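You operate a simulated robot arm through the tools that you are given. There is no shell and no other tool. Be economical: measure what you need, move in short steps, check, and stop when the job is done.

You are at the controls of a simulated robot arm. One attempt, no reset.

## Task
Grease the point named on the grease plate with the strokes it gives.
Fine: brush the old grease off that point first with the small brush, plug in the yellow hose end, and put brush and hose end back; the main switch is off with the red lock-out block in the yellow hasp: leave switch, block and belt guard so. What is to be rubbed or washed off counts as gone when no trace of it is left.

The check looks at the end state, three seconds after you hand in, the way a careful person would. Anything else that was tipped, shoved, dropped, spilled or broken makes it a failure.

## Robot
A 7-joint arm with a two-finger parallel gripper, fixed in place. Base frame: the origin is at the foot of the arm, x ahead of it, y to its left, z up; the work surface is at about z = 0.55. Lengths are in m, angles in degrees, forces in N, time in s.
With the tool pointing down near the work surface it reaches from about 0.24 to 0.72 m from the base axis. Its first joint turns from -115.0 to 115.0 degrees. Payload 3.91 kg.
The TCP is the grasp point between the finger pads, 0.03 m short of the fingertips. In the tool frame z runs along the fingers and y along their closing line. Largest opening 0.11 m; finger width 0.02, thickness 0.01; the body of the gripper, 0.048 by 0.112 m, starts 0.055 m behind the TCP.
Orientation is that of the tool frame in the base frame, as a unit quaternion [x, y, z, w]. With the fingers straight down and closing along the base's y, the tool's x points along the base's -x, its y along +y and its z along -z.

## Interface
- The arm moves only by the tool drive_tool. Its argument "increments" is a list of rows, each an object of numbers (a shift or turn left out is 0, a gripper value left out holds the last): "tx", "ty", "tz": the shift along the base's x, y, z in m; "wx", "wy", "wz": the turn, a rotation vector about the base's x, y, z in degrees; "claw": the opening, from 0 (shut) to 1 (fully open). In form: [{"tx": .., "ty": .., "tz": .., "wx": .., "wy": .., "wz": .., "claw": ..}, ...]. A call has 1 to 12 rows; each row shifts and turns the commanded pose from where the row before left it. Rows are played at 5 a second. More than 0.05 m and 8.6 degrees between two rows, or a gripper value outside its range, and nothing of the call is played. Where a pose cannot be reached the arm comes as near as it can. A force on the tool above 40 N (or 10 N above the force at the start of the call, whichever is more), or a blocked arm, ends the call early, and 0.2 s more pass. Each finger travels about 0.108 m/s and halts on what it meets, pressing with about 36 N; the grip force reading is that of the motor and also rises with nothing between the fingers. The clock runs only during rows and for 0.2 s after the last one: add rows that do not move to give the fingers time. The reply holds the time, the measured pose of the TCP, the force on the tool along the base axes, the opening and the grip force, in the units named above and with some noise, with the torque about the TCP (base axes, N m) and any sound that the robot's microphone picked up.
- Cameras (640 x 400 px; columns grow to the right, rows downward): "scene" is fixed at [0.2205, 0.501, 1.4227]; the picture's right is [-0.77, -0.63, 0.00], its down [-0.35, 0.43, -0.83] and it looks along [0.53, -0.65, -0.55] (base axes); focal length 334 px, centre (320, 200). "wrist" rides on the gripper at [0.072, 0.017, -0.103] in the tool frame; the picture's right is [-0.23, 0.97, 0.00], its down [-0.76, -0.18, -0.62] and it looks along [-0.61, -0.14, 0.78] (tool axes); focal length 222 px, centre (320, 200). There is no depth. A picture from a camera that has moved, and an enlarged one, comes with that camera's place and axes in the base frame and with its lens.
- capture(camera): a new picture of that camera. No time passes.
- lift_body(by): slides the trunk up (or, below 0, down) by that many m; the arm rides with it, the base frame stays. It gives what a move gives, with no picture.
- zoom(camera, box): a new picture of the part [left, top, right, bottom] of that camera's present view, enlarged. No time passes.
- sign_off(): hands the job in; it is judged then, once.

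Go step by step. Nothing tells you positions but the pictures and the camera data: compare them with the known pose of the tool, close in by small moves and look again before you grip or let go. The budget is 120 turns and 64 pictures, counting those below and the enlarged ones. Unless the task says otherwise, let go and move clear before handing in, and close with one line.

The tools are called after ">>>" as a command line: name --argument value ..., lists and objects as JSON in quotes. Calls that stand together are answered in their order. drive_tool: Moves the arm, as the interface text tells. Its arguments: {"type":"object","properties":{"increments":{"type":"array"}},"required":["increments"]} The other tools are called the same way: lift_body (by) slides the trunk up or down; capture (camera) takes a picture; zoom (camera, box) takes an enlarged picture of a part of a camera's view; sign_off () hands the job in.

At the start:

```text
time_s: 0.0
position: [0.5657, -0.3233, 1.0863]
ee_rot: [0.001, 1.0, 0.0, 0.0]
ft_force: [0.3, 0.0, -0.5]
ft_torque: [-0.02, -0.02, 0.0]
gripper_width: 0.1103
finger_force: 0.0
trunk travel left (down, up): [-0.625, 0.365]
```

scene: 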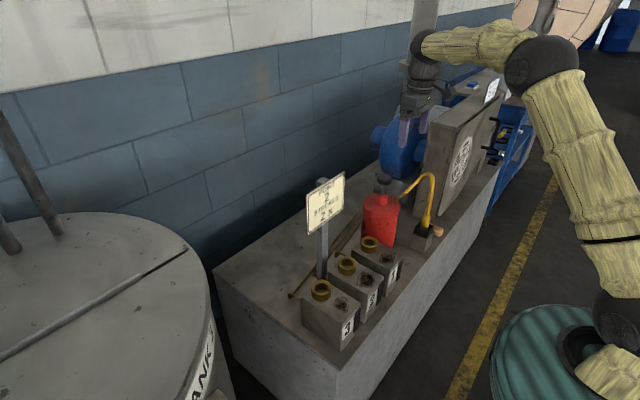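
wrist: 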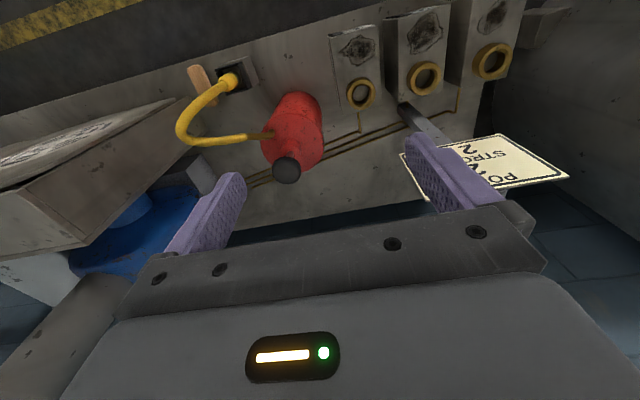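

I see a plinth with three blocks (yellow rings), a red grease pump with a yellow hose, and a sign plate. I zoom in to read the plate and find brush and hose end.

>>> zoom --camera "scene" --box '[270, 160, 430, 260]'

>>> zoom --camera "scene" --box '[270, 220, 460, 350]'

>>> zoom --camera "wrist" --box '[160, 0, 560, 250]'

```text
4.00 times, centred on (350, 210) of scene
camera zoom: at [0.2205, 0.501, 1.4227], right [-0.77, -0.63, 0.0], down [-0.35, 0.43, -0.83], along [0.53, -0.65, -0.55], focal length 1336 px, centre (200, 160)
```

zoom: 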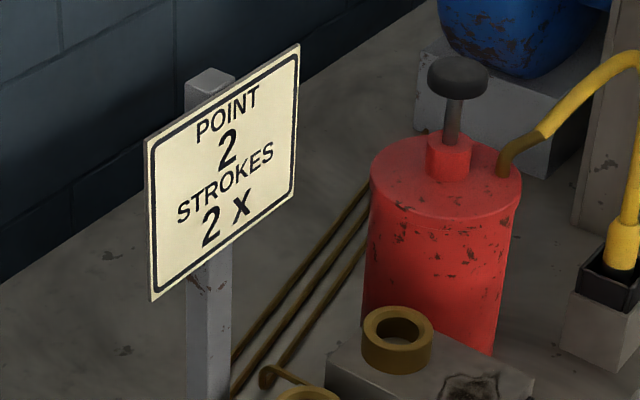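

```text
3.08 times, centred on (365, 285) of scene
camera zoom: at [0.2205, 0.501, 1.4227], right [-0.77, -0.63, 0.0], down [-0.35, 0.43, -0.83], along [0.53, -0.65, -0.55], focal length 1027 px, centre (182, -62)
```

zoom: 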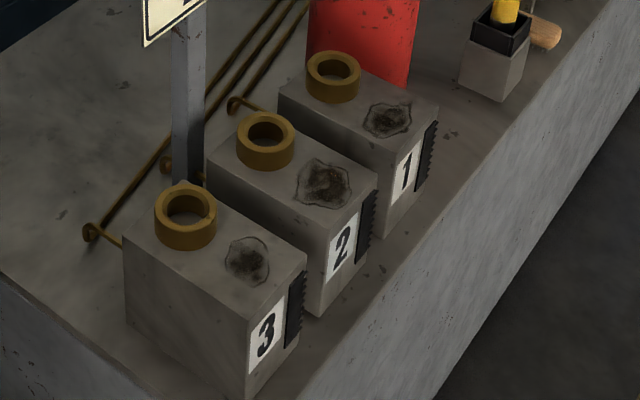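

```text
1.60 times, centred on (360, 125) of wrist
camera zoom: at [0.494, -0.306, 1.1881], right [0.23, 0.97, 0.0], down [0.76, -0.18, 0.62], along [0.61, -0.14, -0.78], focal length 355 px, centre (256, 320)
```

zoom: 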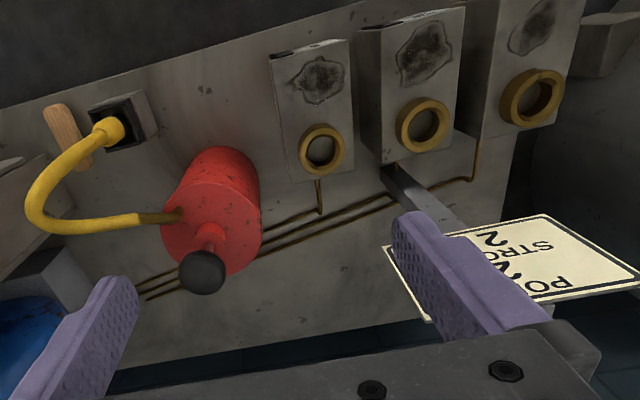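

The plate says point 2, two strokes. Ring 2 is at roughly (0.63, -0.13, 0.70), the pump knob near (0.68, -0.41, 0.85), and the hose end with the brush near (0.53, -0.47, 0.74). I'll move back for a closer view of hose end and brush.

>>> drive_tool --increments '[{"tx": -0.027, "ty": -0.016, "tz": -0.022}, {"tx": -0.027, "ty": -0.016, "tz": -0.022}, {"tx": -0.027, "ty": -0.016, "tz": -0.022}, {"tx": -0.027, "ty": -0.016, "tz": -0.022}, {"tx": -0.027, "ty": -0.016, "tz": -0.022}, {"tx": -0.027, "ty": -0.016, "tz": -0.022}, {"tx": -0.027, "ty": -0.016, "tz": -0.022}, {}]'

>>> capture --camera "wrist"

>>> zoom --camera "scene" --box '[380, 160, 540, 260]'

```text
time_s: 1.8
position: [0.378, -0.4326, 0.931]
ee_rot: [0.0, 1.0, 0.0, 0.0]
ft_force: [0.2, 0.3, 0.2]
ft_torque: [-0.02, 0.02, 0.02]
gripper_width: 0.11
finger_force: 0.1
trunk travel left (down, up): [-0.625, 0.365]
```

```text
58 pictures are left
camera wrist: at [0.3058, -0.4166, 1.0331], right [0.23, 0.97, 0.0], down [0.76, -0.18, 0.62], along [0.61, -0.14, -0.78], focal length 222 px, centre (320, 200)
```

wrist: 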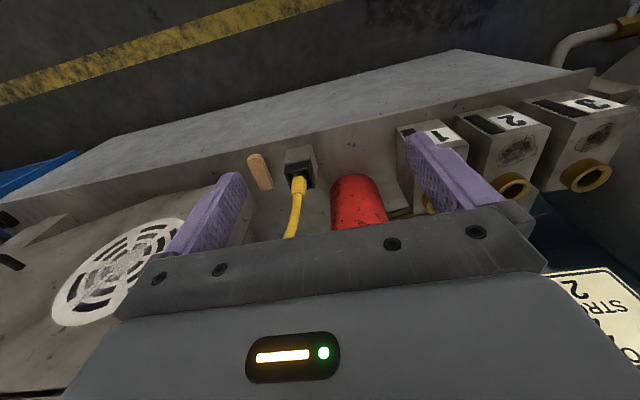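

```text
4.00 times, centred on (460, 210) of scene
camera zoom: at [0.2205, 0.501, 1.4227], right [-0.77, -0.63, 0.0], down [-0.35, 0.43, -0.83], along [0.53, -0.65, -0.55], focal length 1336 px, centre (-240, 160)
```

zoom: 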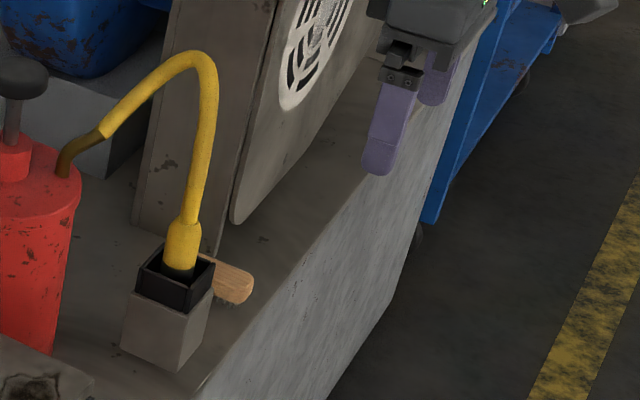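

Refined: hose end collar near (0.548, -0.516, 0.67), brush behind it near (0.52, -0.59, 0.62). Moving nearer to look at the brush.

>>> drive_tool --increments '[{"tx": 0.0, "ty": -0.024, "tz": -0.02}, {"tx": 0.0, "ty": -0.024, "tz": -0.02}, {"tx": 0.0, "ty": -0.024, "tz": -0.02}, {"tx": 0.0, "ty": -0.024, "tz": -0.02}, {"tx": 0.0, "ty": -0.024, "tz": -0.02}, {}]'

>>> capture --camera "wrist"

```text
time_s: 3.2
position: [0.3765, -0.5513, 0.8307]
ee_rot: [0.0, 1.0, 0.0, 0.0]
ft_force: [-0.4, 0.6, 0.0]
ft_torque: [0.0, 0.02, -0.02]
gripper_width: 0.1099
finger_force: 0.0
trunk travel left (down, up): [-0.625, 0.365]
```

```text
56 pictures are left
camera wrist: at [0.3038, -0.5352, 0.9328], right [0.23, 0.97, 0.0], down [0.76, -0.18, 0.62], along [0.61, -0.14, -0.78], focal length 222 px, centre (320, 200)
```

wrist: 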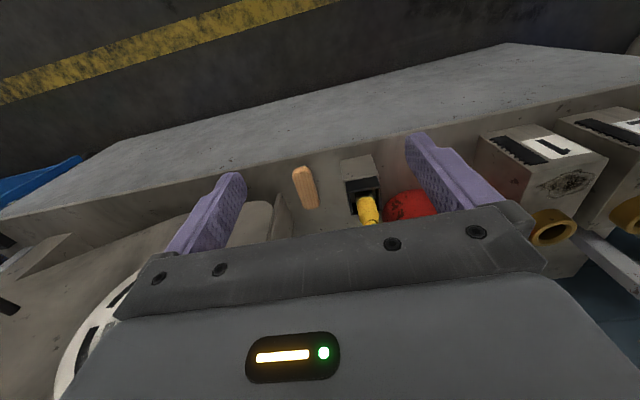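

The brush lies on the plinth left of the hose holder in this view. Enlarging it.

>>> zoom --camera "wrist" --box '[240, 130, 400, 230]'

>>> zoom --camera "scene" --box '[405, 205, 469, 245]'

```text
4.00 times, centred on (320, 180) of wrist
camera zoom: at [0.3038, -0.5352, 0.9328], right [0.23, 0.97, 0.0], down [0.76, -0.18, 0.62], along [0.61, -0.14, -0.78], focal length 888 px, centre (320, 280)
```

zoom: 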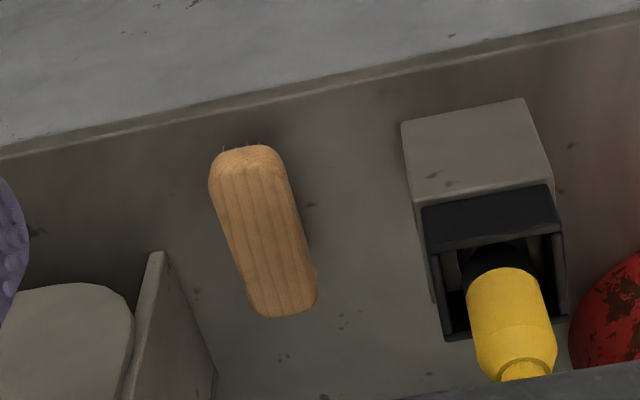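

```text
10.00 times, centred on (437, 225) of scene
camera zoom: at [0.2205, 0.501, 1.4227], right [-0.77, -0.63, 0.0], down [-0.35, 0.43, -0.83], along [0.53, -0.65, -0.55], focal length 3339 px, centre (-850, -50)
```

zoom: 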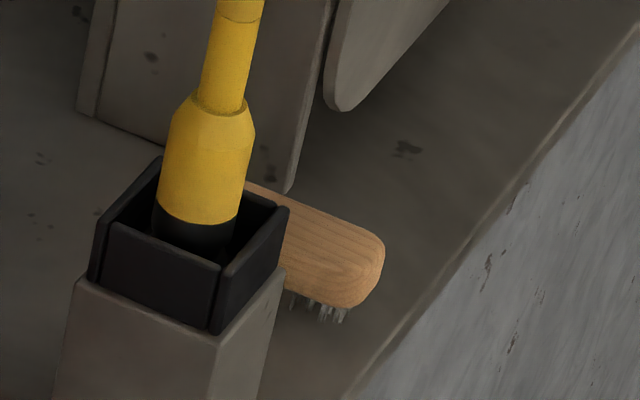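

Brush: wooden back about 0.10 long along x, 0.036 wide, centre ≈ (0.546, -0.618, 0.577), bristles down. It's far out, so I'll approach with the tool tilted forward and the fingers narrowed.

>>> drive_tool --increments '[{"tx": 0.02, "ty": -0.011, "tz": -0.022, "wy": -4, "claw": 0.58}, {"tx": 0.02, "ty": -0.011, "tz": -0.022, "wy": -4}, {"tx": 0.02, "ty": -0.011, "tz": -0.022, "wy": -4}, {"tx": 0.02, "ty": -0.011, "tz": -0.022, "wy": -4}, {"tx": 0.02, "ty": -0.011, "tz": -0.022, "wy": -4}, {"tx": 0.02, "ty": -0.011, "tz": -0.022, "wy": -4}, {}]'

>>> capture --camera "wrist"

```text
time_s: 4.8
position: [0.4823, -0.6008, 0.7092]
ee_rot: [0.001, 0.978, -0.001, 0.207]
ft_force: [0.8, -0.3, -0.5]
ft_torque: [-0.03, -0.01, -0.03]
gripper_width: 0.0637
finger_force: 0.1
out of reach, approached as far as the arm can: row 5, 6
trunk travel left (down, up): [-0.625, 0.365]
```

```text
53 pictures are left
camera wrist: at [0.3732, -0.5839, 0.7731], right [0.21, 0.97, 0.09], down [0.44, -0.18, 0.88], along [0.87, -0.14, -0.47], focal length 222 px, centre (320, 200)
```

wrist: 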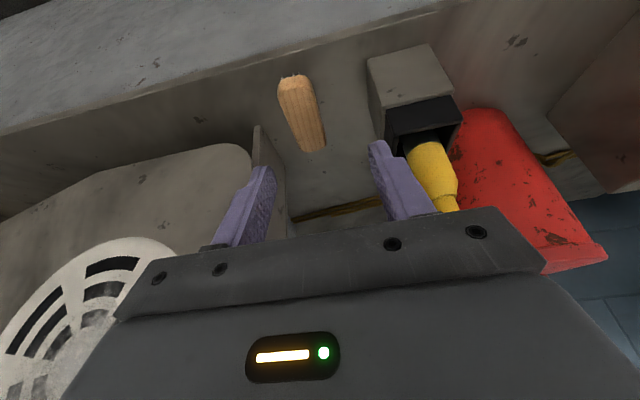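

Out of reach at this trunk height; the shoulder is too high. I back off and up, then lower the trunk by 0.25.

>>> drive_tool --increments '[{"tx": -0.015, "ty": 0.0, "tz": 0.035}, {"tx": -0.02, "ty": 0.01, "tz": 0.035}, {"tx": -0.02, "ty": 0.01, "tz": 0.035}, {"tx": -0.02, "ty": 0.01, "tz": 0.035}, {"tx": -0.02, "ty": 0.01, "tz": 0.035}, {"tx": -0.02, "ty": 0.01, "tz": 0.035}, {"tx": 0, "ty": 0.0, "tz": 0.035}, {}]'

>>> lift_body --by -0.25

```text
time_s: 6.6
position: [0.3662, -0.5508, 0.9566]
ee_rot: [0.001, 0.978, -0.001, 0.208]
ft_force: [0.6, 0.2, 0.0]
ft_torque: [-0.01, -0.03, 0.02]
gripper_width: 0.0637
finger_force: 0.0
trunk travel left (down, up): [-0.625, 0.365]
```

```text
time_s: 9.2
position: [0.3666, -0.5505, 0.7066]
ee_rot: [0.0, 0.978, 0.0, 0.208]
ft_force: [-0.4, 0.1, -0.4]
ft_torque: [0.0, -0.02, -0.04]
gripper_width: 0.064
finger_force: 0.1
trunk travel left (down, up): [-0.375, 0.615]
```

Trunk lowered. Now approaching above the brush's near part.

>>> drive_tool --increments '[{"tx": 0.033, "ty": -0.016, "tz": -0.01}, {"tx": 0.033, "ty": -0.016, "tz": -0.01}, {"tx": 0.033, "ty": -0.016, "tz": -0.01}, {"tx": 0.033, "ty": -0.016, "tz": -0.01}, {}]'

>>> capture --camera "wrist"

```text
time_s: 10.4
position: [0.4903, -0.6087, 0.6655]
ee_rot: [-0.001, 0.978, 0.001, 0.207]
ft_force: [0.1, -0.9, -0.5]
ft_torque: [-0.03, 0.01, -0.03]
gripper_width: 0.0637
finger_force: 0.0
out of reach, approached as far as the arm can: row 4
trunk travel left (down, up): [-0.375, 0.615]
```

```text
52 pictures are left
camera wrist: at [0.3822, -0.592, 0.7307], right [0.21, 0.97, 0.09], down [0.44, -0.18, 0.88], along [0.87, -0.14, -0.47], focal length 222 px, centre (320, 200)
```

wrist: 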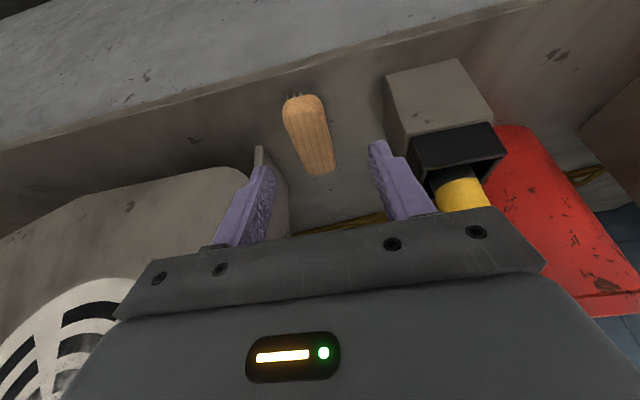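

Still just short, so I'll tilt to about 44° while coming down a bit, then look.

>>> drive_tool --increments '[{"tx": -0.01, "tz": 0.0, "wy": -6.7}, {"tx": 0.0, "tz": -0.01, "wy": -6.7}, {"tx": 0.005, "ty": -0.004, "tz": -0.02, "wy": -6.6}, {}]'

>>> capture --camera "wrist"

```text
time_s: 11.4
position: [0.4845, -0.6137, 0.6389]
ee_rot: [0.0, 0.927, -0.001, 0.376]
ft_force: [-0.5, 0.4, -0.3]
ft_torque: [0.01, 0.0, 0.01]
gripper_width: 0.0641
finger_force: 0.0
trunk travel left (down, up): [-0.375, 0.615]
```

```text
51 pictures are left
camera wrist: at [0.3604, -0.5974, 0.6613], right [0.16, 0.97, 0.16], down [0.11, -0.18, 0.98], along [0.98, -0.14, -0.14], focal length 222 px, centre (320, 200)
```

wrist: 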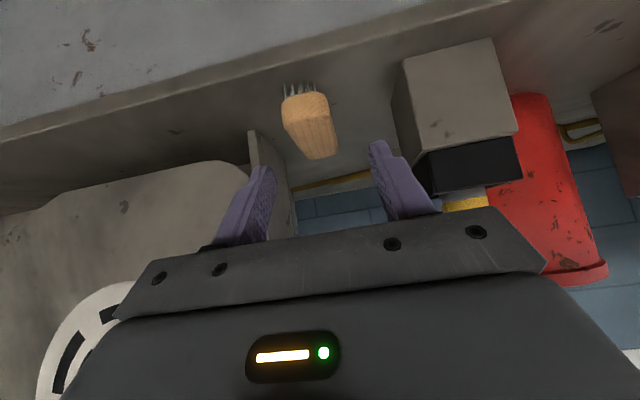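

Nice view of the brush end, bristles down (image top). Enlarging for height.

>>> zoom --camera "wrist" --box '[240, 60, 400, 160]'

```text
4.00 times, centred on (320, 110) of wrist
camera zoom: at [0.3604, -0.5974, 0.6613], right [0.16, 0.97, 0.16], down [0.11, -0.18, 0.98], along [0.98, -0.14, -0.14], focal length 888 px, centre (320, 560)
```

zoom: 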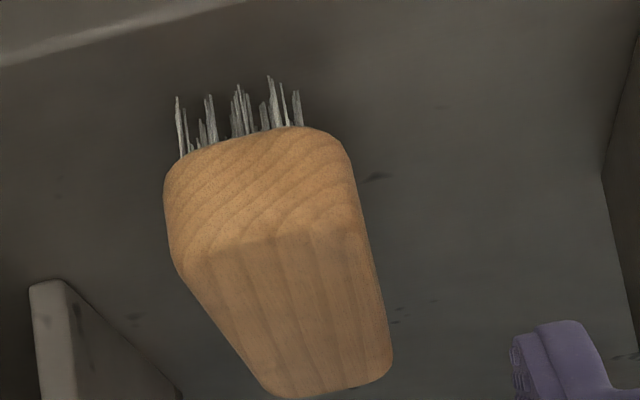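

Brush: x ≈0.50–0.58, y ≈ -0.618, wood z ≈0.564–0.585. Moving the pads over its near half.

>>> drive_tool --increments '[{"tx": 0.008, "ty": -0.0045, "tz": -0.017}, {"tx": 0.012, "tz": -0.018}, {"tx": 0.012, "tz": -0.017}, {}]'

>>> capture --camera "wrist"

```text
time_s: 12.4
position: [0.5175, -0.6181, 0.5847]
ee_rot: [0.001, 0.927, -0.001, 0.375]
ft_force: [0.5, 0.4, -0.8]
ft_torque: [0.01, -0.01, 0.03]
gripper_width: 0.0637
finger_force: 0.1
trunk travel left (down, up): [-0.375, 0.615]
```

```text
49 pictures are left
camera wrist: at [0.3936, -0.6017, 0.6088], right [0.16, 0.97, 0.16], down [0.12, -0.18, 0.98], along [0.98, -0.14, -0.14], focal length 222 px, centre (320, 200)
```

wrist: 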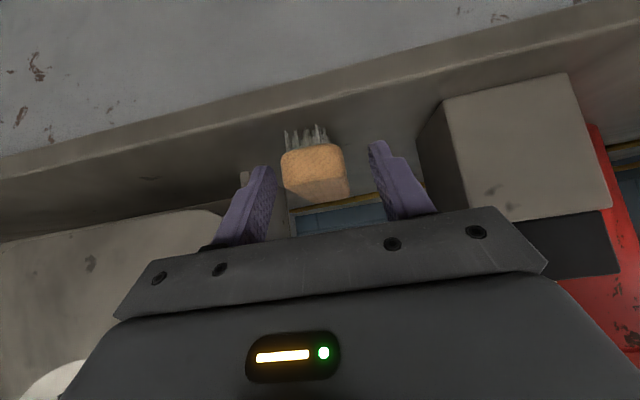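

The brush sits between the pads. Closing.

>>> drive_tool --increments '[{"claw": 0.4}, {"claw": 0.3}, {"claw": 0.0}, {}, {}]'

>>> capture --camera "wrist"

```text
time_s: 13.6
position: [0.5187, -0.6192, 0.5863]
ee_rot: [0.001, 0.927, 0.0, 0.375]
ft_force: [0.2, -0.1, -0.4]
ft_torque: [0.05, -0.02, -0.01]
gripper_width: 0.0354
finger_force: 35.9
trunk travel left (down, up): [-0.375, 0.615]
```

```text
48 pictures are left
camera wrist: at [0.3935, -0.6017, 0.6091], right [0.16, 0.97, 0.16], down [0.12, -0.18, 0.98], along [0.98, -0.14, -0.14], focal length 222 px, centre (320, 200)
```

wrist: 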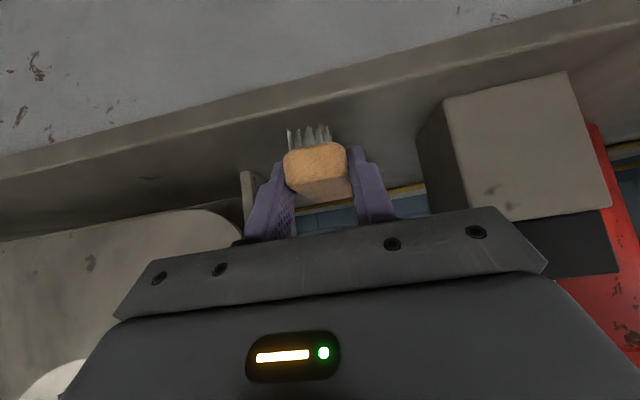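

Brush gripped. Lifting and backing off, then carrying it across toward block 2 well above everything.

>>> drive_tool --increments '[{"tz": 0.03}, {"tx": -0.02, "tz": 0.04}, {"tx": -0.03, "tz": 0.035}, {"tx": -0.03, "tz": 0.035}, {"tx": -0.01, "ty": 0.03, "tz": 0.035}, {"ty": 0.045, "tz": 0.02}, {"ty": 0.045, "tz": 0.02}, {"ty": 0.048}, {"ty": 0.048}, {"ty": 0.048}, {"ty": 0.048}, {}]'

>>> drive_tool --increments '[{"ty": 0.048}, {"ty": 0.048}, {"ty": 0.048}, {"ty": 0.04}, {}]'

>>> capture --camera "scene"

>>> capture --camera "wrist"

```text
time_s: 16.2
position: [0.4275, -0.3052, 0.8022]
ee_rot: [0.0, 0.927, 0.0, 0.375]
ft_force: [0.9, -0.8, -0.5]
ft_torque: [0.0, 0.03, -0.01]
gripper_width: 0.0353
finger_force: 36.4
trunk travel left (down, up): [-0.375, 0.615]
```

```text
time_s: 17.4
position: [0.4274, -0.1218, 0.8018]
ee_rot: [0.0, 0.927, 0.0, 0.375]
ft_force: [-0.7, -0.4, -1.0]
ft_torque: [0.01, 0.06, 0.01]
gripper_width: 0.0352
finger_force: 36.3
trunk travel left (down, up): [-0.375, 0.615]
```

```text
47 pictures are left
```

scene: 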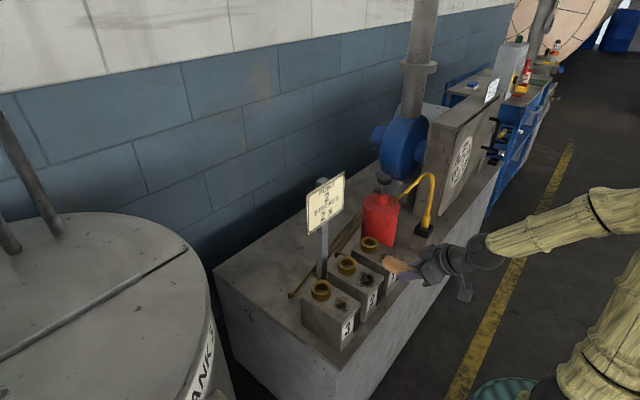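

```text
46 pictures are left
camera wrist: at [0.3028, -0.1058, 0.8252], right [0.17, 0.97, 0.16], down [0.12, -0.18, 0.98], along [0.98, -0.14, -0.14], focal length 222 px, centre (320, 200)
```

wrist: 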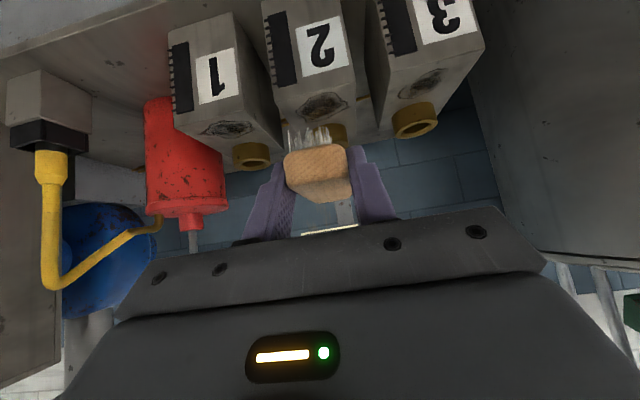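

Old grease patch on block 2: centre ≈ (0.553, -0.119, 0.677), about ±0.03. I'll move above it and descend until the bristles touch.

>>> drive_tool --increments '[{"tx": 0.033, "ty": 0.001, "tz": -0.014}, {"tx": 0.033, "ty": 0.001, "tz": -0.014}, {"tx": 0.031, "ty": 0.001, "tz": -0.014}, {"tz": -0.015}, {"tz": -0.01}, {"tz": -0.007}, {}]'

>>> zoom --camera "scene" --box '[310, 225, 438, 305]'

>>> capture --camera "wrist"

```text
time_s: 19.0
position: [0.5242, -0.1185, 0.7286]
ee_rot: [0.001, 0.927, -0.001, 0.375]
ft_force: [0.0, -0.4, -1.3]
ft_torque: [0.0, 0.04, 0.0]
gripper_width: 0.0351
finger_force: 35.5
trunk travel left (down, up): [-0.375, 0.615]
```

```text
5.00 times, centred on (374, 265) of scene
camera zoom: at [0.2205, 0.501, 1.4227], right [-0.77, -0.63, 0.0], down [-0.35, 0.43, -0.83], along [0.53, -0.65, -0.55], focal length 1669 px, centre (50, -125)
```

zoom: 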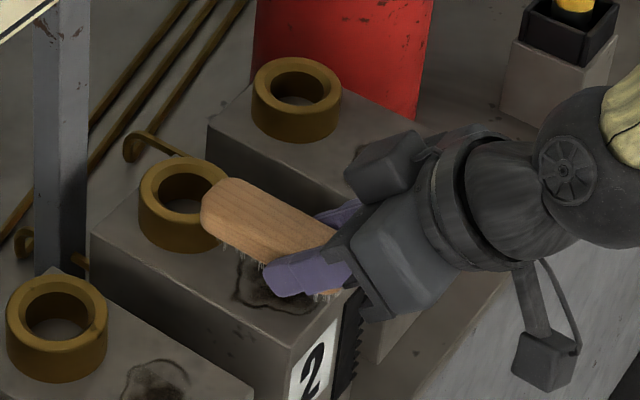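

```text
44 pictures are left
camera wrist: at [0.3997, -0.1019, 0.7505], right [0.16, 0.97, 0.16], down [0.12, -0.18, 0.98], along [0.98, -0.14, -0.14], focal length 222 px, centre (320, 200)
```

wrist: 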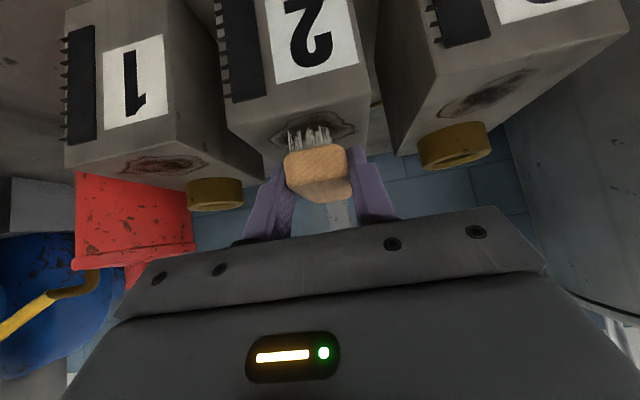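

Bristles hover just above the patch, with clearance to the ring. Lowering gently to contact.

>>> drive_tool --increments '[{"tx": -0.003, "tz": -0.008}, {"tz": -0.004}, {"tz": -0.003}, {}]'

```text
time_s: 20.0
position: [0.521, -0.1197, 0.7157]
ee_rot: [0.0, 0.927, -0.001, 0.376]
ft_force: [4.6, -0.5, 21.3]
ft_torque: [-0.03, -0.77, -0.03]
gripper_width: 0.0352
finger_force: 35.5
trunk travel left (down, up): [-0.375, 0.615]
```

Contact with 21 N. Easing slightly and scrubbing sideways across the patch.

>>> drive_tool --increments '[{"tz": 0.0012}, {"ty": 0.014}, {"ty": 0.014}, {"ty": -0.014}, {"ty": -0.014}, {"ty": -0.014}, {"ty": -0.014}, {"ty": 0.014}, {"ty": 0.014}, {"ty": 0.014}, {"ty": 0.014}, {"ty": -0.028}]'

>>> capture --camera "wrist"

```text
time_s: 22.6
position: [0.5181, -0.1186, 0.7137]
ee_rot: [0.001, 0.927, 0.0, 0.375]
ft_force: [-0.9, 2.9, 23.1]
ft_torque: [0.06, -0.02, 0.04]
gripper_width: 0.0351
finger_force: 36.0
trunk travel left (down, up): [-0.375, 0.615]
```

```text
43 pictures are left
camera wrist: at [0.3935, -0.1013, 0.737], right [0.16, 0.97, 0.16], down [0.11, -0.18, 0.98], along [0.98, -0.14, -0.14], focal length 222 px, centre (320, 200)
```

wrist: 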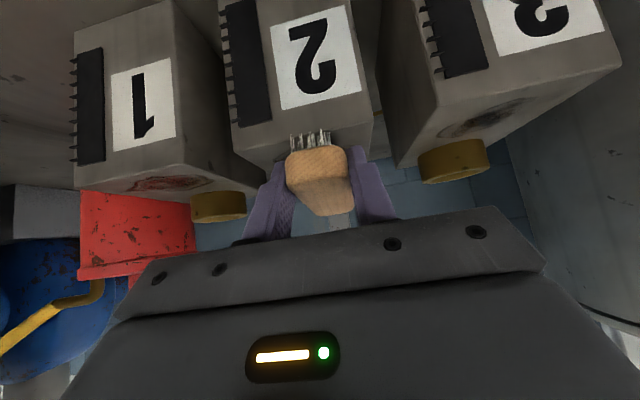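

The patch seems largely gone already. One more scrub with a bit of x travel, then lift and look.

>>> drive_tool --increments '[{"ty": 0.014, "tx": 0.005}, {"ty": 0.016}, {"ty": -0.015}, {"ty": -0.015}, {"ty": -0.015}, {"ty": -0.015}, {"tx": -0.01}, {"ty": 0.02}, {"ty": 0.02}, {"ty": 0.02}, {"ty": -0.03, "tx": 0.005}, {"tz": 0.005}]'

>>> drive_tool --increments '[{"tz": 0.03}, {"tx": -0.03, "tz": 0.04}, {"tx": -0.045, "tz": 0.02}, {"tx": -0.045}, {}]'

>>> zoom --camera "scene" --box '[310, 225, 438, 305]'

>>> capture --camera "wrist"

```text
time_s: 23.0
position: [0.5198, -0.114, 0.714]
ee_rot: [0.008, 0.927, -0.004, 0.375]
ft_force: [-19.2, 0.6, 19.7]
ft_torque: [0.19, 0.05, -0.06]
gripper_width: 0.0353
finger_force: 35.9
trunk travel left (down, up): [-0.375, 0.615]
stopped in row 2: the force on the tool passed its limit at 43 N (the readings are from after the stop); the commanded pose is now the measured one
```

```text
time_s: 24.2
position: [0.4351, -0.1102, 0.8014]
ee_rot: [0.008, 0.928, -0.004, 0.373]
ft_force: [0.8, 1.1, 0.3]
ft_torque: [-0.04, 0.02, 0.01]
gripper_width: 0.0352
finger_force: 35.9
out of reach, approached as far as the arm can: row 4
trunk travel left (down, up): [-0.375, 0.615]
```

```text
5.00 times, centred on (374, 265) of scene
camera zoom: at [0.2205, 0.501, 1.4227], right [-0.77, -0.63, 0.0], down [-0.35, 0.43, -0.83], along [0.53, -0.65, -0.55], focal length 1669 px, centre (50, -125)
```

zoom: 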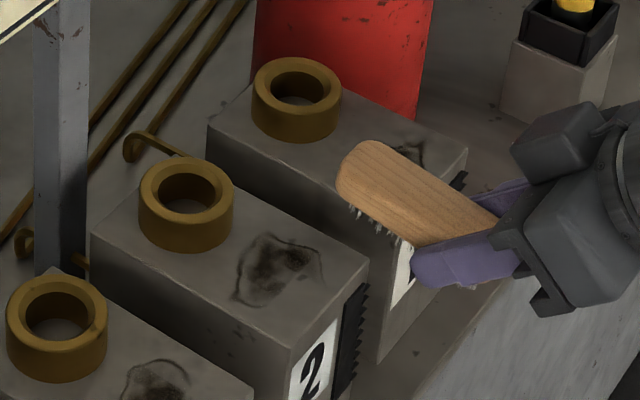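

```text
41 pictures are left
camera wrist: at [0.3115, -0.0916, 0.8257], right [0.18, 0.97, 0.16], down [0.12, -0.18, 0.98], along [0.98, -0.16, -0.14], focal length 222 px, centre (320, 200)
```

wrist: 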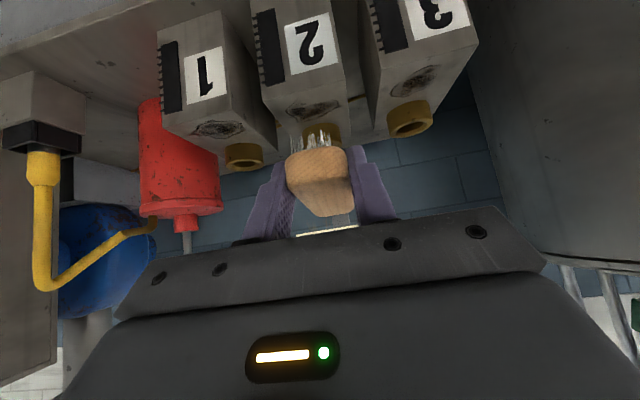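

The patch has faded but isn't gone, and the brush's far end touched the ring. I look closer at the patch's extent and how the brush sits.

>>> zoom --camera "wrist" --box '[240, 70, 400, 170]'

```text
4.00 times, centred on (320, 120) of wrist
camera zoom: at [0.3115, -0.0916, 0.8257], right [0.18, 0.97, 0.16], down [0.12, -0.18, 0.98], along [0.98, -0.16, -0.14], focal length 888 px, centre (320, 520)
```

zoom: 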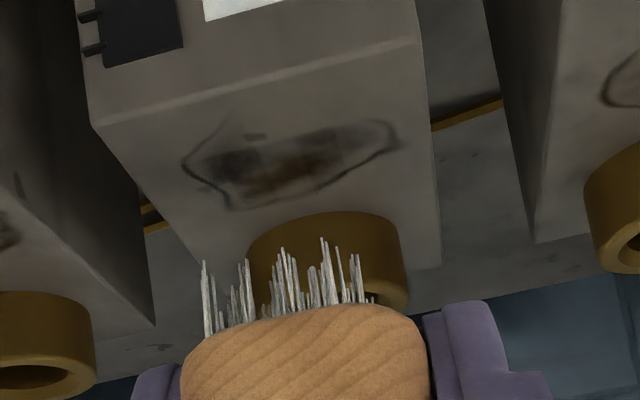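

The remaining patch spans x 0.548–0.587, y -0.155…-0.09, and the brush has pitched nose-up about 9° because its far end landed on the ring. I'll level it, sit slightly further back, and press again.

>>> drive_tool --increments '[{"tx": 0.025, "ty": -0.004, "tz": -0.015, "wy": 5}, {"tx": 0.025, "ty": -0.004, "tz": -0.02, "wy": 5}, {"tx": 0.022, "tz": -0.025}, {}]'

>>> zoom --camera "scene" --box '[310, 225, 438, 305]'

>>> zoom --camera "wrist" --box '[200, 70, 440, 220]'

```text
time_s: 25.2
position: [0.507, -0.1209, 0.7433]
ee_rot: [0.008, 0.957, -0.004, 0.29]
ft_force: [-1.3, -1.3, -0.8]
ft_torque: [-0.02, 0.04, 0.02]
gripper_width: 0.0352
finger_force: 36.1
trunk travel left (down, up): [-0.375, 0.615]
```

```text
5.00 times, centred on (374, 265) of scene
camera zoom: at [0.2205, 0.501, 1.4227], right [-0.77, -0.63, 0.0], down [-0.35, 0.43, -0.83], along [0.53, -0.65, -0.55], focal length 1669 px, centre (50, -125)
```

zoom: 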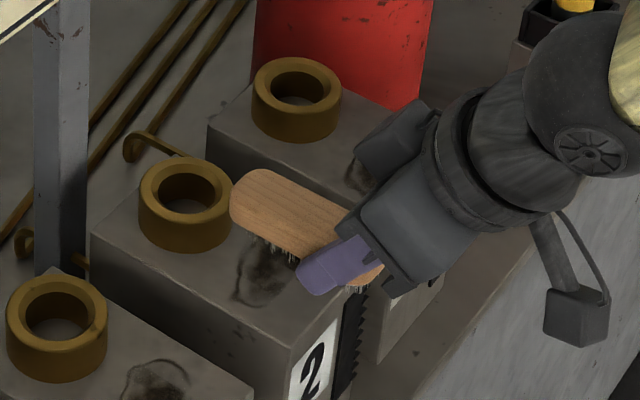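

```text
2.67 times, centred on (320, 145) of wrist
camera zoom: at [0.3893, -0.1015, 0.7881], right [0.21, 0.97, 0.12], down [0.28, -0.18, 0.94], along [0.94, -0.16, -0.31], focal length 592 px, centre (320, 347)
```

zoom: 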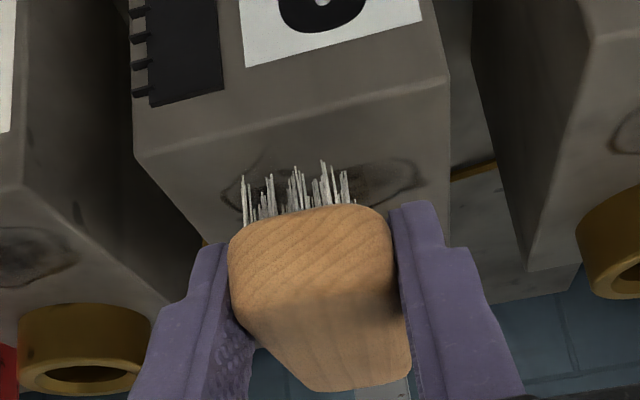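

Brush looks level and clear of the ring now. Lowering onto the patch.

>>> drive_tool --increments '[{"tx": 0.004, "tz": -0.014}, {"tz": -0.007}, {"tz": -0.004}, {}]'

```text
time_s: 26.2
position: [0.5118, -0.1193, 0.7171]
ee_rot: [0.007, 0.957, -0.004, 0.291]
ft_force: [-0.5, 0.0, -0.1]
ft_torque: [0.01, 0.01, 0.0]
gripper_width: 0.035
finger_force: 35.8
trunk travel left (down, up): [-0.375, 0.615]
```

>>> drive_tool --increments '[{"tz": -0.003}, {"tz": -0.002}, {"tz": -0.001}, {}]'

```text
time_s: 27.2
position: [0.5118, -0.1195, 0.7133]
ee_rot: [0.005, 0.956, -0.004, 0.294]
ft_force: [-0.4, 0.9, 24.3]
ft_torque: [0.04, -0.91, 0.03]
gripper_width: 0.0352
finger_force: 36.2
trunk travel left (down, up): [-0.375, 0.615]
```

Pressing with 24 N around x≈0.55, on the remaining patch. Scrubbing in y.

>>> drive_tool --increments '[{"ty": 0.012, "tz": 0.0005}, {"ty": 0.012}, {"ty": 0.008}, {"ty": -0.012}, {"ty": -0.012}, {"ty": -0.012}, {"ty": -0.014}, {"ty": -0.012}, {"ty": 0.012}, {"ty": 0.012}, {"ty": 0.012}, {}]'

>>> zoom --camera "scene" --box '[310, 225, 438, 305]'

```text
time_s: 29.8
position: [0.5087, -0.1146, 0.7128]
ee_rot: [0.007, 0.956, -0.004, 0.293]
ft_force: [0.7, -9.6, 32.3]
ft_torque: [-0.26, -0.35, -0.1]
gripper_width: 0.0353
finger_force: 35.7
trunk travel left (down, up): [-0.375, 0.615]
```

```text
5.00 times, centred on (374, 265) of scene
camera zoom: at [0.2205, 0.501, 1.4227], right [-0.77, -0.63, 0.0], down [-0.35, 0.43, -0.83], along [0.53, -0.65, -0.55], focal length 1669 px, centre (50, -125)
```

zoom: 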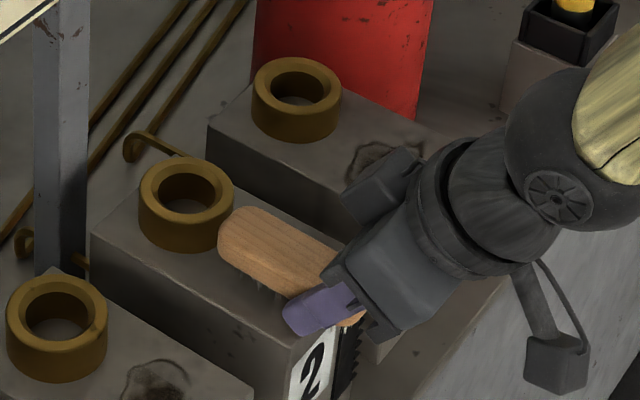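

The visible part looks clean. A second pass, then lift to inspect.

>>> drive_tool --increments '[{"tz": 0.0012}, {"ty": 0.01}, {"ty": 0.012}, {"ty": -0.012}, {"ty": -0.012}, {"ty": -0.012}, {"ty": -0.012}, {"ty": -0.012}, {"ty": 0.013}, {"ty": 0.013}, {"ty": 0.012}, {"tz": 0.01}]'

>>> drive_tool --increments '[{"tz": 0.03}, {"tx": -0.03, "tz": 0.03}, {"tx": -0.04, "tz": 0.02}, {}]'

>>> zoom --camera "scene" --box '[310, 225, 438, 305]'

>>> zoom --camera "wrist" --box '[220, 60, 412, 180]'

```text
time_s: 32.4
position: [0.5105, -0.1138, 0.7208]
ee_rot: [0.007, 0.957, -0.004, 0.289]
ft_force: [0.5, 0.5, -0.2]
ft_torque: [0.03, 0.02, -0.02]
gripper_width: 0.0353
finger_force: 36.1
trunk travel left (down, up): [-0.375, 0.615]
```

```text
time_s: 33.4
position: [0.4386, -0.1141, 0.8004]
ee_rot: [0.007, 0.957, -0.004, 0.29]
ft_force: [0.2, 0.1, -0.5]
ft_torque: [-0.02, 0.01, 0.0]
gripper_width: 0.0352
finger_force: 37.0
trunk travel left (down, up): [-0.375, 0.615]
```

```text
5.00 times, centred on (374, 265) of scene
camera zoom: at [0.2205, 0.501, 1.4227], right [-0.77, -0.63, 0.0], down [-0.35, 0.43, -0.83], along [0.53, -0.65, -0.55], focal length 1669 px, centre (50, -125)
```

zoom: 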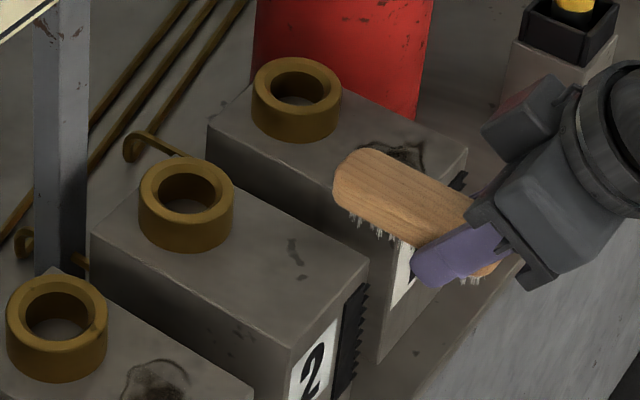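

```text
3.33 times, centred on (316, 120) of wrist
camera zoom: at [0.3221, -0.0959, 0.8449], right [0.2, 0.97, 0.12], down [0.28, -0.18, 0.94], along [0.94, -0.16, -0.31], focal length 740 px, centre (333, 467)
```

zoom: 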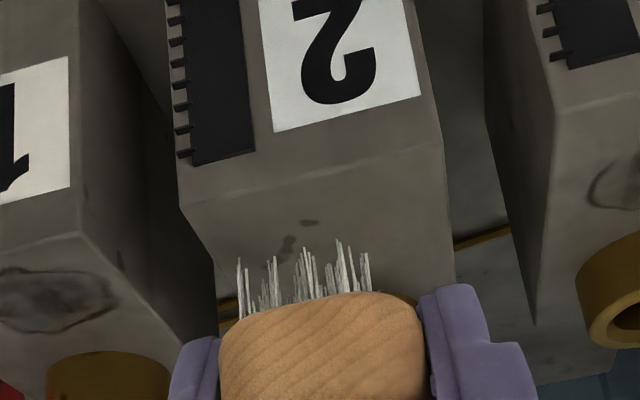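

Nearly clean; two small marks remain near (293,260) in the enlarged view, which may be texture or grease. Looking closer.

>>> zoom --camera "scene" --box '[350, 260, 390, 285]'

>>> zoom --camera "wrist" --box '[280, 110, 344, 150]'

```text
16.00 times, centred on (370, 272) of scene
camera zoom: at [0.2205, 0.501, 1.4227], right [-0.77, -0.63, 0.0], down [-0.35, 0.43, -0.83], along [0.53, -0.65, -0.55], focal length 5342 px, centre (-480, -960)
```

zoom: 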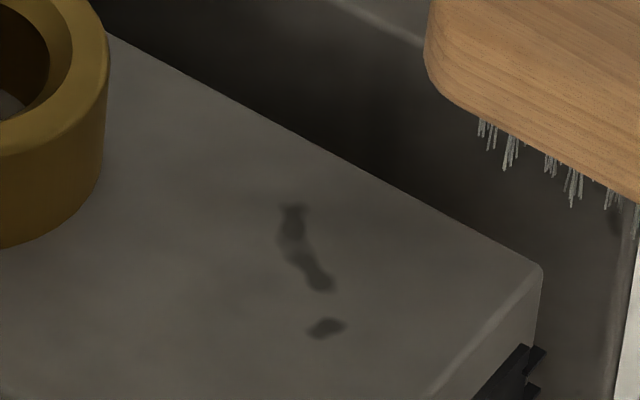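

```text
10.00 times, centred on (312, 130) of wrist
camera zoom: at [0.3221, -0.0959, 0.8449], right [0.2, 0.97, 0.12], down [0.28, -0.18, 0.94], along [0.94, -0.16, -0.31], focal length 2221 px, centre (400, 900)
```

zoom: 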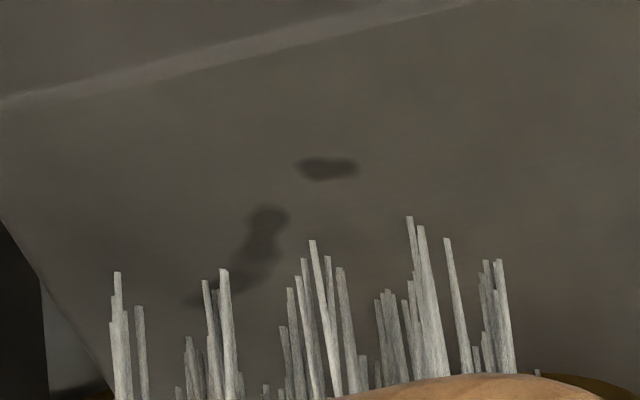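

I'll do a targeted extra scrub at y ≈ -0.14, with the nose pressed slightly more, and see whether the marks change.

>>> drive_tool --increments '[{"tx": 0.035, "ty": -0.012, "tz": -0.02, "wy": 3}, {"tx": 0.036, "ty": -0.012, "tz": -0.03}, {"tz": -0.03}, {"tz": -0.004}, {}]'

```text
time_s: 34.6
position: [0.5142, -0.1402, 0.7167]
ee_rot: [0.006, 0.964, -0.003, 0.265]
ft_force: [0.3, 0.1, -1.1]
ft_torque: [-0.01, 0.01, -0.03]
gripper_width: 0.0351
finger_force: 35.9
trunk travel left (down, up): [-0.375, 0.615]
```

>>> drive_tool --increments '[{"tx": -0.003, "tz": -0.002}, {"tz": -0.002}, {}]'

```text
time_s: 35.4
position: [0.5108, -0.14, 0.7148]
ee_rot: [0.006, 0.964, -0.004, 0.267]
ft_force: [2.5, 0.2, 14.0]
ft_torque: [0.04, -1.17, 0.04]
gripper_width: 0.0352
finger_force: 36.0
trunk travel left (down, up): [-0.375, 0.615]
```

>>> drive_tool --increments '[{"wy": -2, "tz": -0.001}, {"ty": -0.01}, {"ty": -0.008}, {"ty": 0.012}, {"ty": 0.012}, {"ty": 0.012}, {"ty": -0.012}, {"ty": -0.012}, {"ty": -0.012}, {"ty": 0.012}, {"ty": 0.01}, {}]'

>>> drive_tool --increments '[{"tx": -0.006}, {"ty": -0.01}, {"ty": -0.012}, {"ty": 0.012}, {"ty": 0.012}, {"ty": 0.012}, {"ty": 0.012}, {"ty": 0.01}, {"ty": -0.012}, {"ty": -0.012}, {"ty": -0.012}, {"tz": 0.01}]'

>>> drive_tool --increments '[{"tz": 0.03}, {"tx": -0.03, "tz": 0.03}, {"tx": -0.03, "ty": 0.03, "tz": 0.02}, {}]'

>>> zoom --camera "scene" --box '[340, 245, 404, 285]'

```text
time_s: 38.0
position: [0.5091, -0.1336, 0.714]
ee_rot: [0.007, 0.959, -0.004, 0.282]
ft_force: [0.6, -0.9, -1.2]
ft_torque: [0.02, 0.02, 0.02]
gripper_width: 0.0345
finger_force: 35.9
trunk travel left (down, up): [-0.375, 0.615]
```

```text
time_s: 40.6
position: [0.5025, -0.1338, 0.7217]
ee_rot: [0.007, 0.959, -0.003, 0.282]
ft_force: [0.0, 0.3, 0.7]
ft_torque: [-0.04, 0.03, 0.01]
gripper_width: 0.0351
finger_force: 36.0
trunk travel left (down, up): [-0.375, 0.615]
```

```text
time_s: 41.6
position: [0.4435, -0.1034, 0.8029]
ee_rot: [0.007, 0.96, -0.005, 0.281]
ft_force: [0.1, -0.1, -0.8]
ft_torque: [-0.02, 0.05, 0.01]
gripper_width: 0.0353
finger_force: 36.2
trunk travel left (down, up): [-0.375, 0.615]
```

```text
10.00 times, centred on (372, 265) of scene
camera zoom: at [0.2205, 0.501, 1.4227], right [-0.77, -0.63, 0.0], down [-0.35, 0.43, -0.83], along [0.53, -0.65, -0.55], focal length 3339 px, centre (-200, -450)
```

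zoom: 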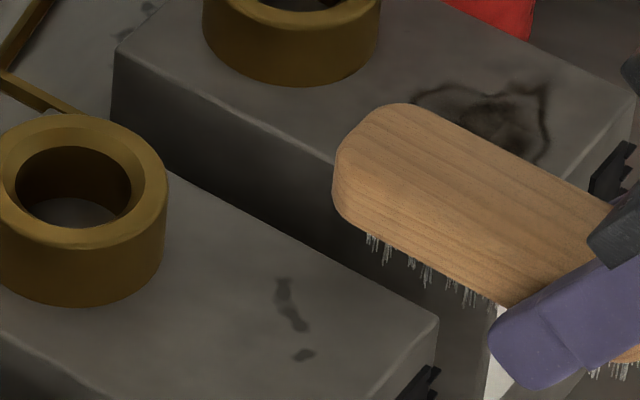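

The marks are unchanged, but force was low in that pass. One more pass at proper force settles whether they are just concrete specks.

>>> drive_tool --increments '[{"tx": 0.033, "ty": -0.015, "tz": -0.03}, {"tx": 0.033, "ty": -0.02, "tz": -0.03}, {"tz": -0.025}, {"tz": -0.003}, {"tz": -0.002}, {"tz": -0.001}, {}]'

```text
time_s: 43.2
position: [0.5103, -0.1388, 0.7132]
ee_rot: [0.007, 0.959, -0.003, 0.282]
ft_force: [0.7, -0.2, -0.5]
ft_torque: [0.01, 0.01, 0.02]
gripper_width: 0.0352
finger_force: 36.7
trunk travel left (down, up): [-0.375, 0.615]
```

>>> drive_tool --increments '[{"tz": -0.002}, {"tz": -0.0015}, {}]'

```text
time_s: 44.0
position: [0.5094, -0.1385, 0.7112]
ee_rot: [0.008, 0.959, -0.006, 0.285]
ft_force: [-2.0, 0.6, 20.3]
ft_torque: [0.1, -0.16, 0.02]
gripper_width: 0.0349
finger_force: 35.9
trunk travel left (down, up): [-0.375, 0.615]
```

>>> drive_tool --increments '[{"tz": 0.001, "wy": 2}, {"wy": 1}, {}]'

```text
time_s: 44.8
position: [0.5099, -0.1382, 0.71]
ee_rot: [0.007, 0.966, -0.005, 0.258]
ft_force: [6.7, 2.9, 16.0]
ft_torque: [0.05, -1.06, 0.1]
gripper_width: 0.0354
finger_force: 36.0
trunk travel left (down, up): [-0.375, 0.615]
```

Now pressing with 16 N around x≈0.56. Sweeping over the marks.

>>> drive_tool --increments '[{"ty": -0.01}, {"ty": -0.01}, {"ty": 0.012}, {"ty": 0.012}, {"ty": 0.012}, {"ty": 0.012}, {"ty": 0.012}, {"ty": -0.012}, {"ty": -0.012}, {"ty": -0.012}, {"ty": -0.012}, {}]'

>>> drive_tool --increments '[{"tz": 0.04}, {"tx": -0.03, "tz": 0.03}, {"tx": -0.03, "ty": 0.02, "tz": 0.02}, {}]'

>>> zoom --camera "scene" --box '[340, 245, 404, 285]'

>>> zoom --camera "wrist" --box '[220, 60, 412, 180]'

```text
time_s: 47.4
position: [0.5096, -0.1462, 0.7095]
ee_rot: [0.007, 0.966, -0.005, 0.258]
ft_force: [3.1, 6.9, 21.5]
ft_torque: [0.19, -0.29, 0.05]
gripper_width: 0.0349
finger_force: 36.6
trunk travel left (down, up): [-0.375, 0.615]
```

```text
time_s: 48.4
position: [0.4504, -0.1253, 0.7987]
ee_rot: [0.006, 0.967, -0.004, 0.257]
ft_force: [-0.3, 1.4, -0.7]
ft_torque: [-0.03, 0.03, -0.03]
gripper_width: 0.0352
finger_force: 36.7
trunk travel left (down, up): [-0.375, 0.615]
```

```text
10.00 times, centred on (372, 265) of scene
camera zoom: at [0.2205, 0.501, 1.4227], right [-0.77, -0.63, 0.0], down [-0.35, 0.43, -0.83], along [0.53, -0.65, -0.55], focal length 3339 px, centre (-200, -450)
```

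zoom: 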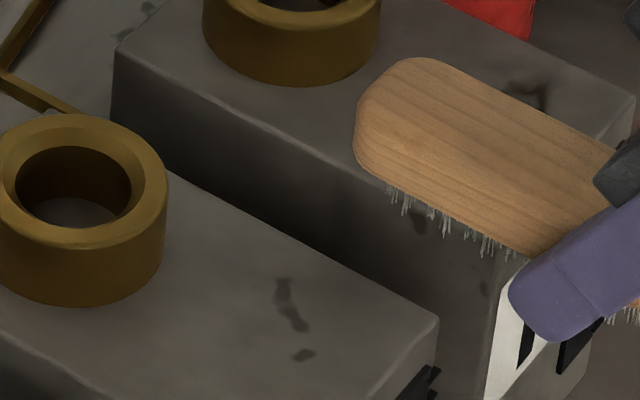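

```text
3.33 times, centred on (316, 120) of wrist
camera zoom: at [0.3357, -0.1068, 0.8514], right [0.21, 0.97, 0.11], down [0.35, -0.18, 0.92], along [0.91, -0.16, -0.38], focal length 740 px, centre (333, 467)
```

zoom: 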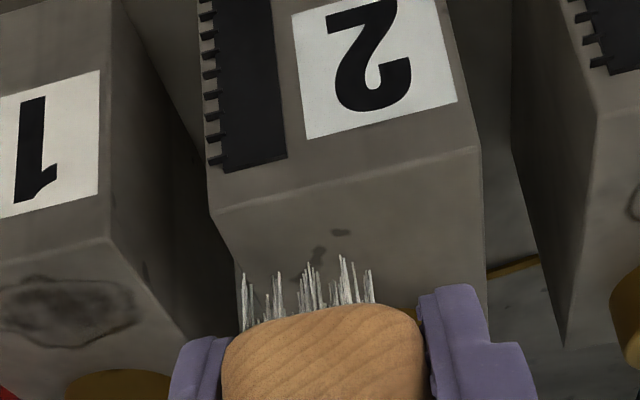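

The marks are fixed specks in the concrete; the grease is gone. Now carrying the brush back along the same path, restoring the tilt.

>>> drive_tool --increments '[{"tx": -0.02, "ty": -0.04, "wy": -3}, {"ty": -0.045, "wy": -3}, {"ty": -0.045, "wy": -3}, {"ty": -0.045, "wy": -2}, {"ty": -0.045}, {"ty": -0.045}, {"ty": -0.045}, {"ty": -0.045}, {"ty": -0.045}, {"ty": -0.045}, {"ty": -0.045}, {}]'

>>> drive_tool --increments '[{"tx": 0.02, "ty": -0.003, "tz": -0.035}, {"tx": 0.025, "tz": -0.04}, {"tx": 0.025, "tz": -0.04}, {"tx": 0.018, "tz": -0.04}, {}]'

>>> capture --camera "wrist"

>>> zoom --camera "scene" --box '[395, 190, 475, 240]'

```text
time_s: 51.0
position: [0.4308, -0.6199, 0.799]
ee_rot: [0.007, 0.937, -0.002, 0.348]
ft_force: [-0.4, -0.8, -0.4]
ft_torque: [0.04, 0.02, 0.04]
gripper_width: 0.035
finger_force: 36.5
trunk travel left (down, up): [-0.375, 0.615]
```

```text
time_s: 52.2
position: [0.5152, -0.6195, 0.6447]
ee_rot: [0.007, 0.937, -0.004, 0.349]
ft_force: [0.2, -1.2, -1.2]
ft_torque: [-0.01, -0.03, 0.01]
gripper_width: 0.0353
finger_force: 36.4
trunk travel left (down, up): [-0.375, 0.615]
```

```text
29 pictures are left
camera wrist: at [0.3925, -0.6013, 0.6748], right [0.19, 0.97, 0.15], down [0.17, -0.18, 0.97], along [0.97, -0.16, -0.2], focal length 222 px, centre (320, 200)
```

wrist: 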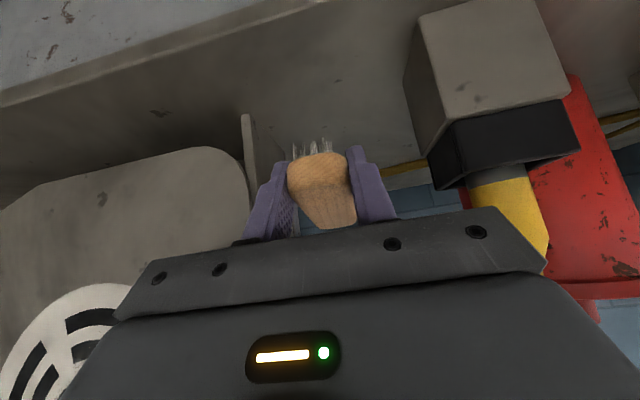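

```text
8.00 times, centred on (435, 215) of scene
camera zoom: at [0.2205, 0.501, 1.4227], right [-0.77, -0.63, 0.0], down [-0.35, 0.43, -0.83], along [0.53, -0.65, -0.55], focal length 2671 px, centre (-600, 80)
```

zoom: 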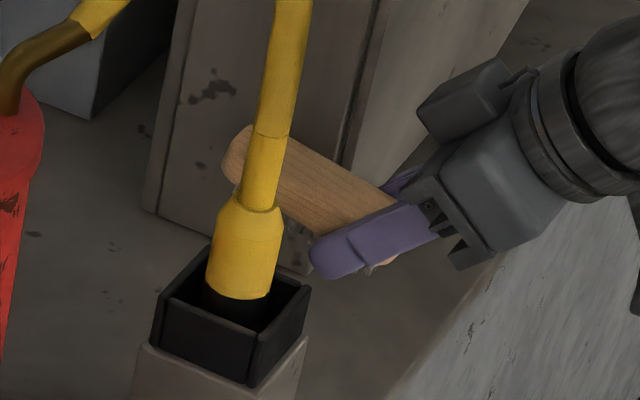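

Lowering the brush to its spot.

>>> drive_tool --increments '[{"tx": 0.002, "tz": -0.025}, {"tz": -0.02}, {"tz": -0.005}, {"tz": -0.003}, {"tz": -0.003}, {}]'

```text
time_s: 53.6
position: [0.5184, -0.6206, 0.5877]
ee_rot: [0.008, 0.937, -0.004, 0.349]
ft_force: [0.2, 0.1, -0.6]
ft_torque: [-0.01, 0.03, -0.04]
gripper_width: 0.0352
finger_force: 36.1
trunk travel left (down, up): [-0.375, 0.615]
```

>>> drive_tool --increments '[{"ty": 0.001, "tz": -0.002}, {"tz": -0.002}, {"tz": -0.001}, {}]'

```text
time_s: 54.6
position: [0.5184, -0.6191, 0.5821]
ee_rot: [0.008, 0.937, -0.004, 0.349]
ft_force: [0.5, -0.1, -1.4]
ft_torque: [-0.01, 0.03, 0.01]
gripper_width: 0.0349
finger_force: 36.1
trunk travel left (down, up): [-0.375, 0.615]
```

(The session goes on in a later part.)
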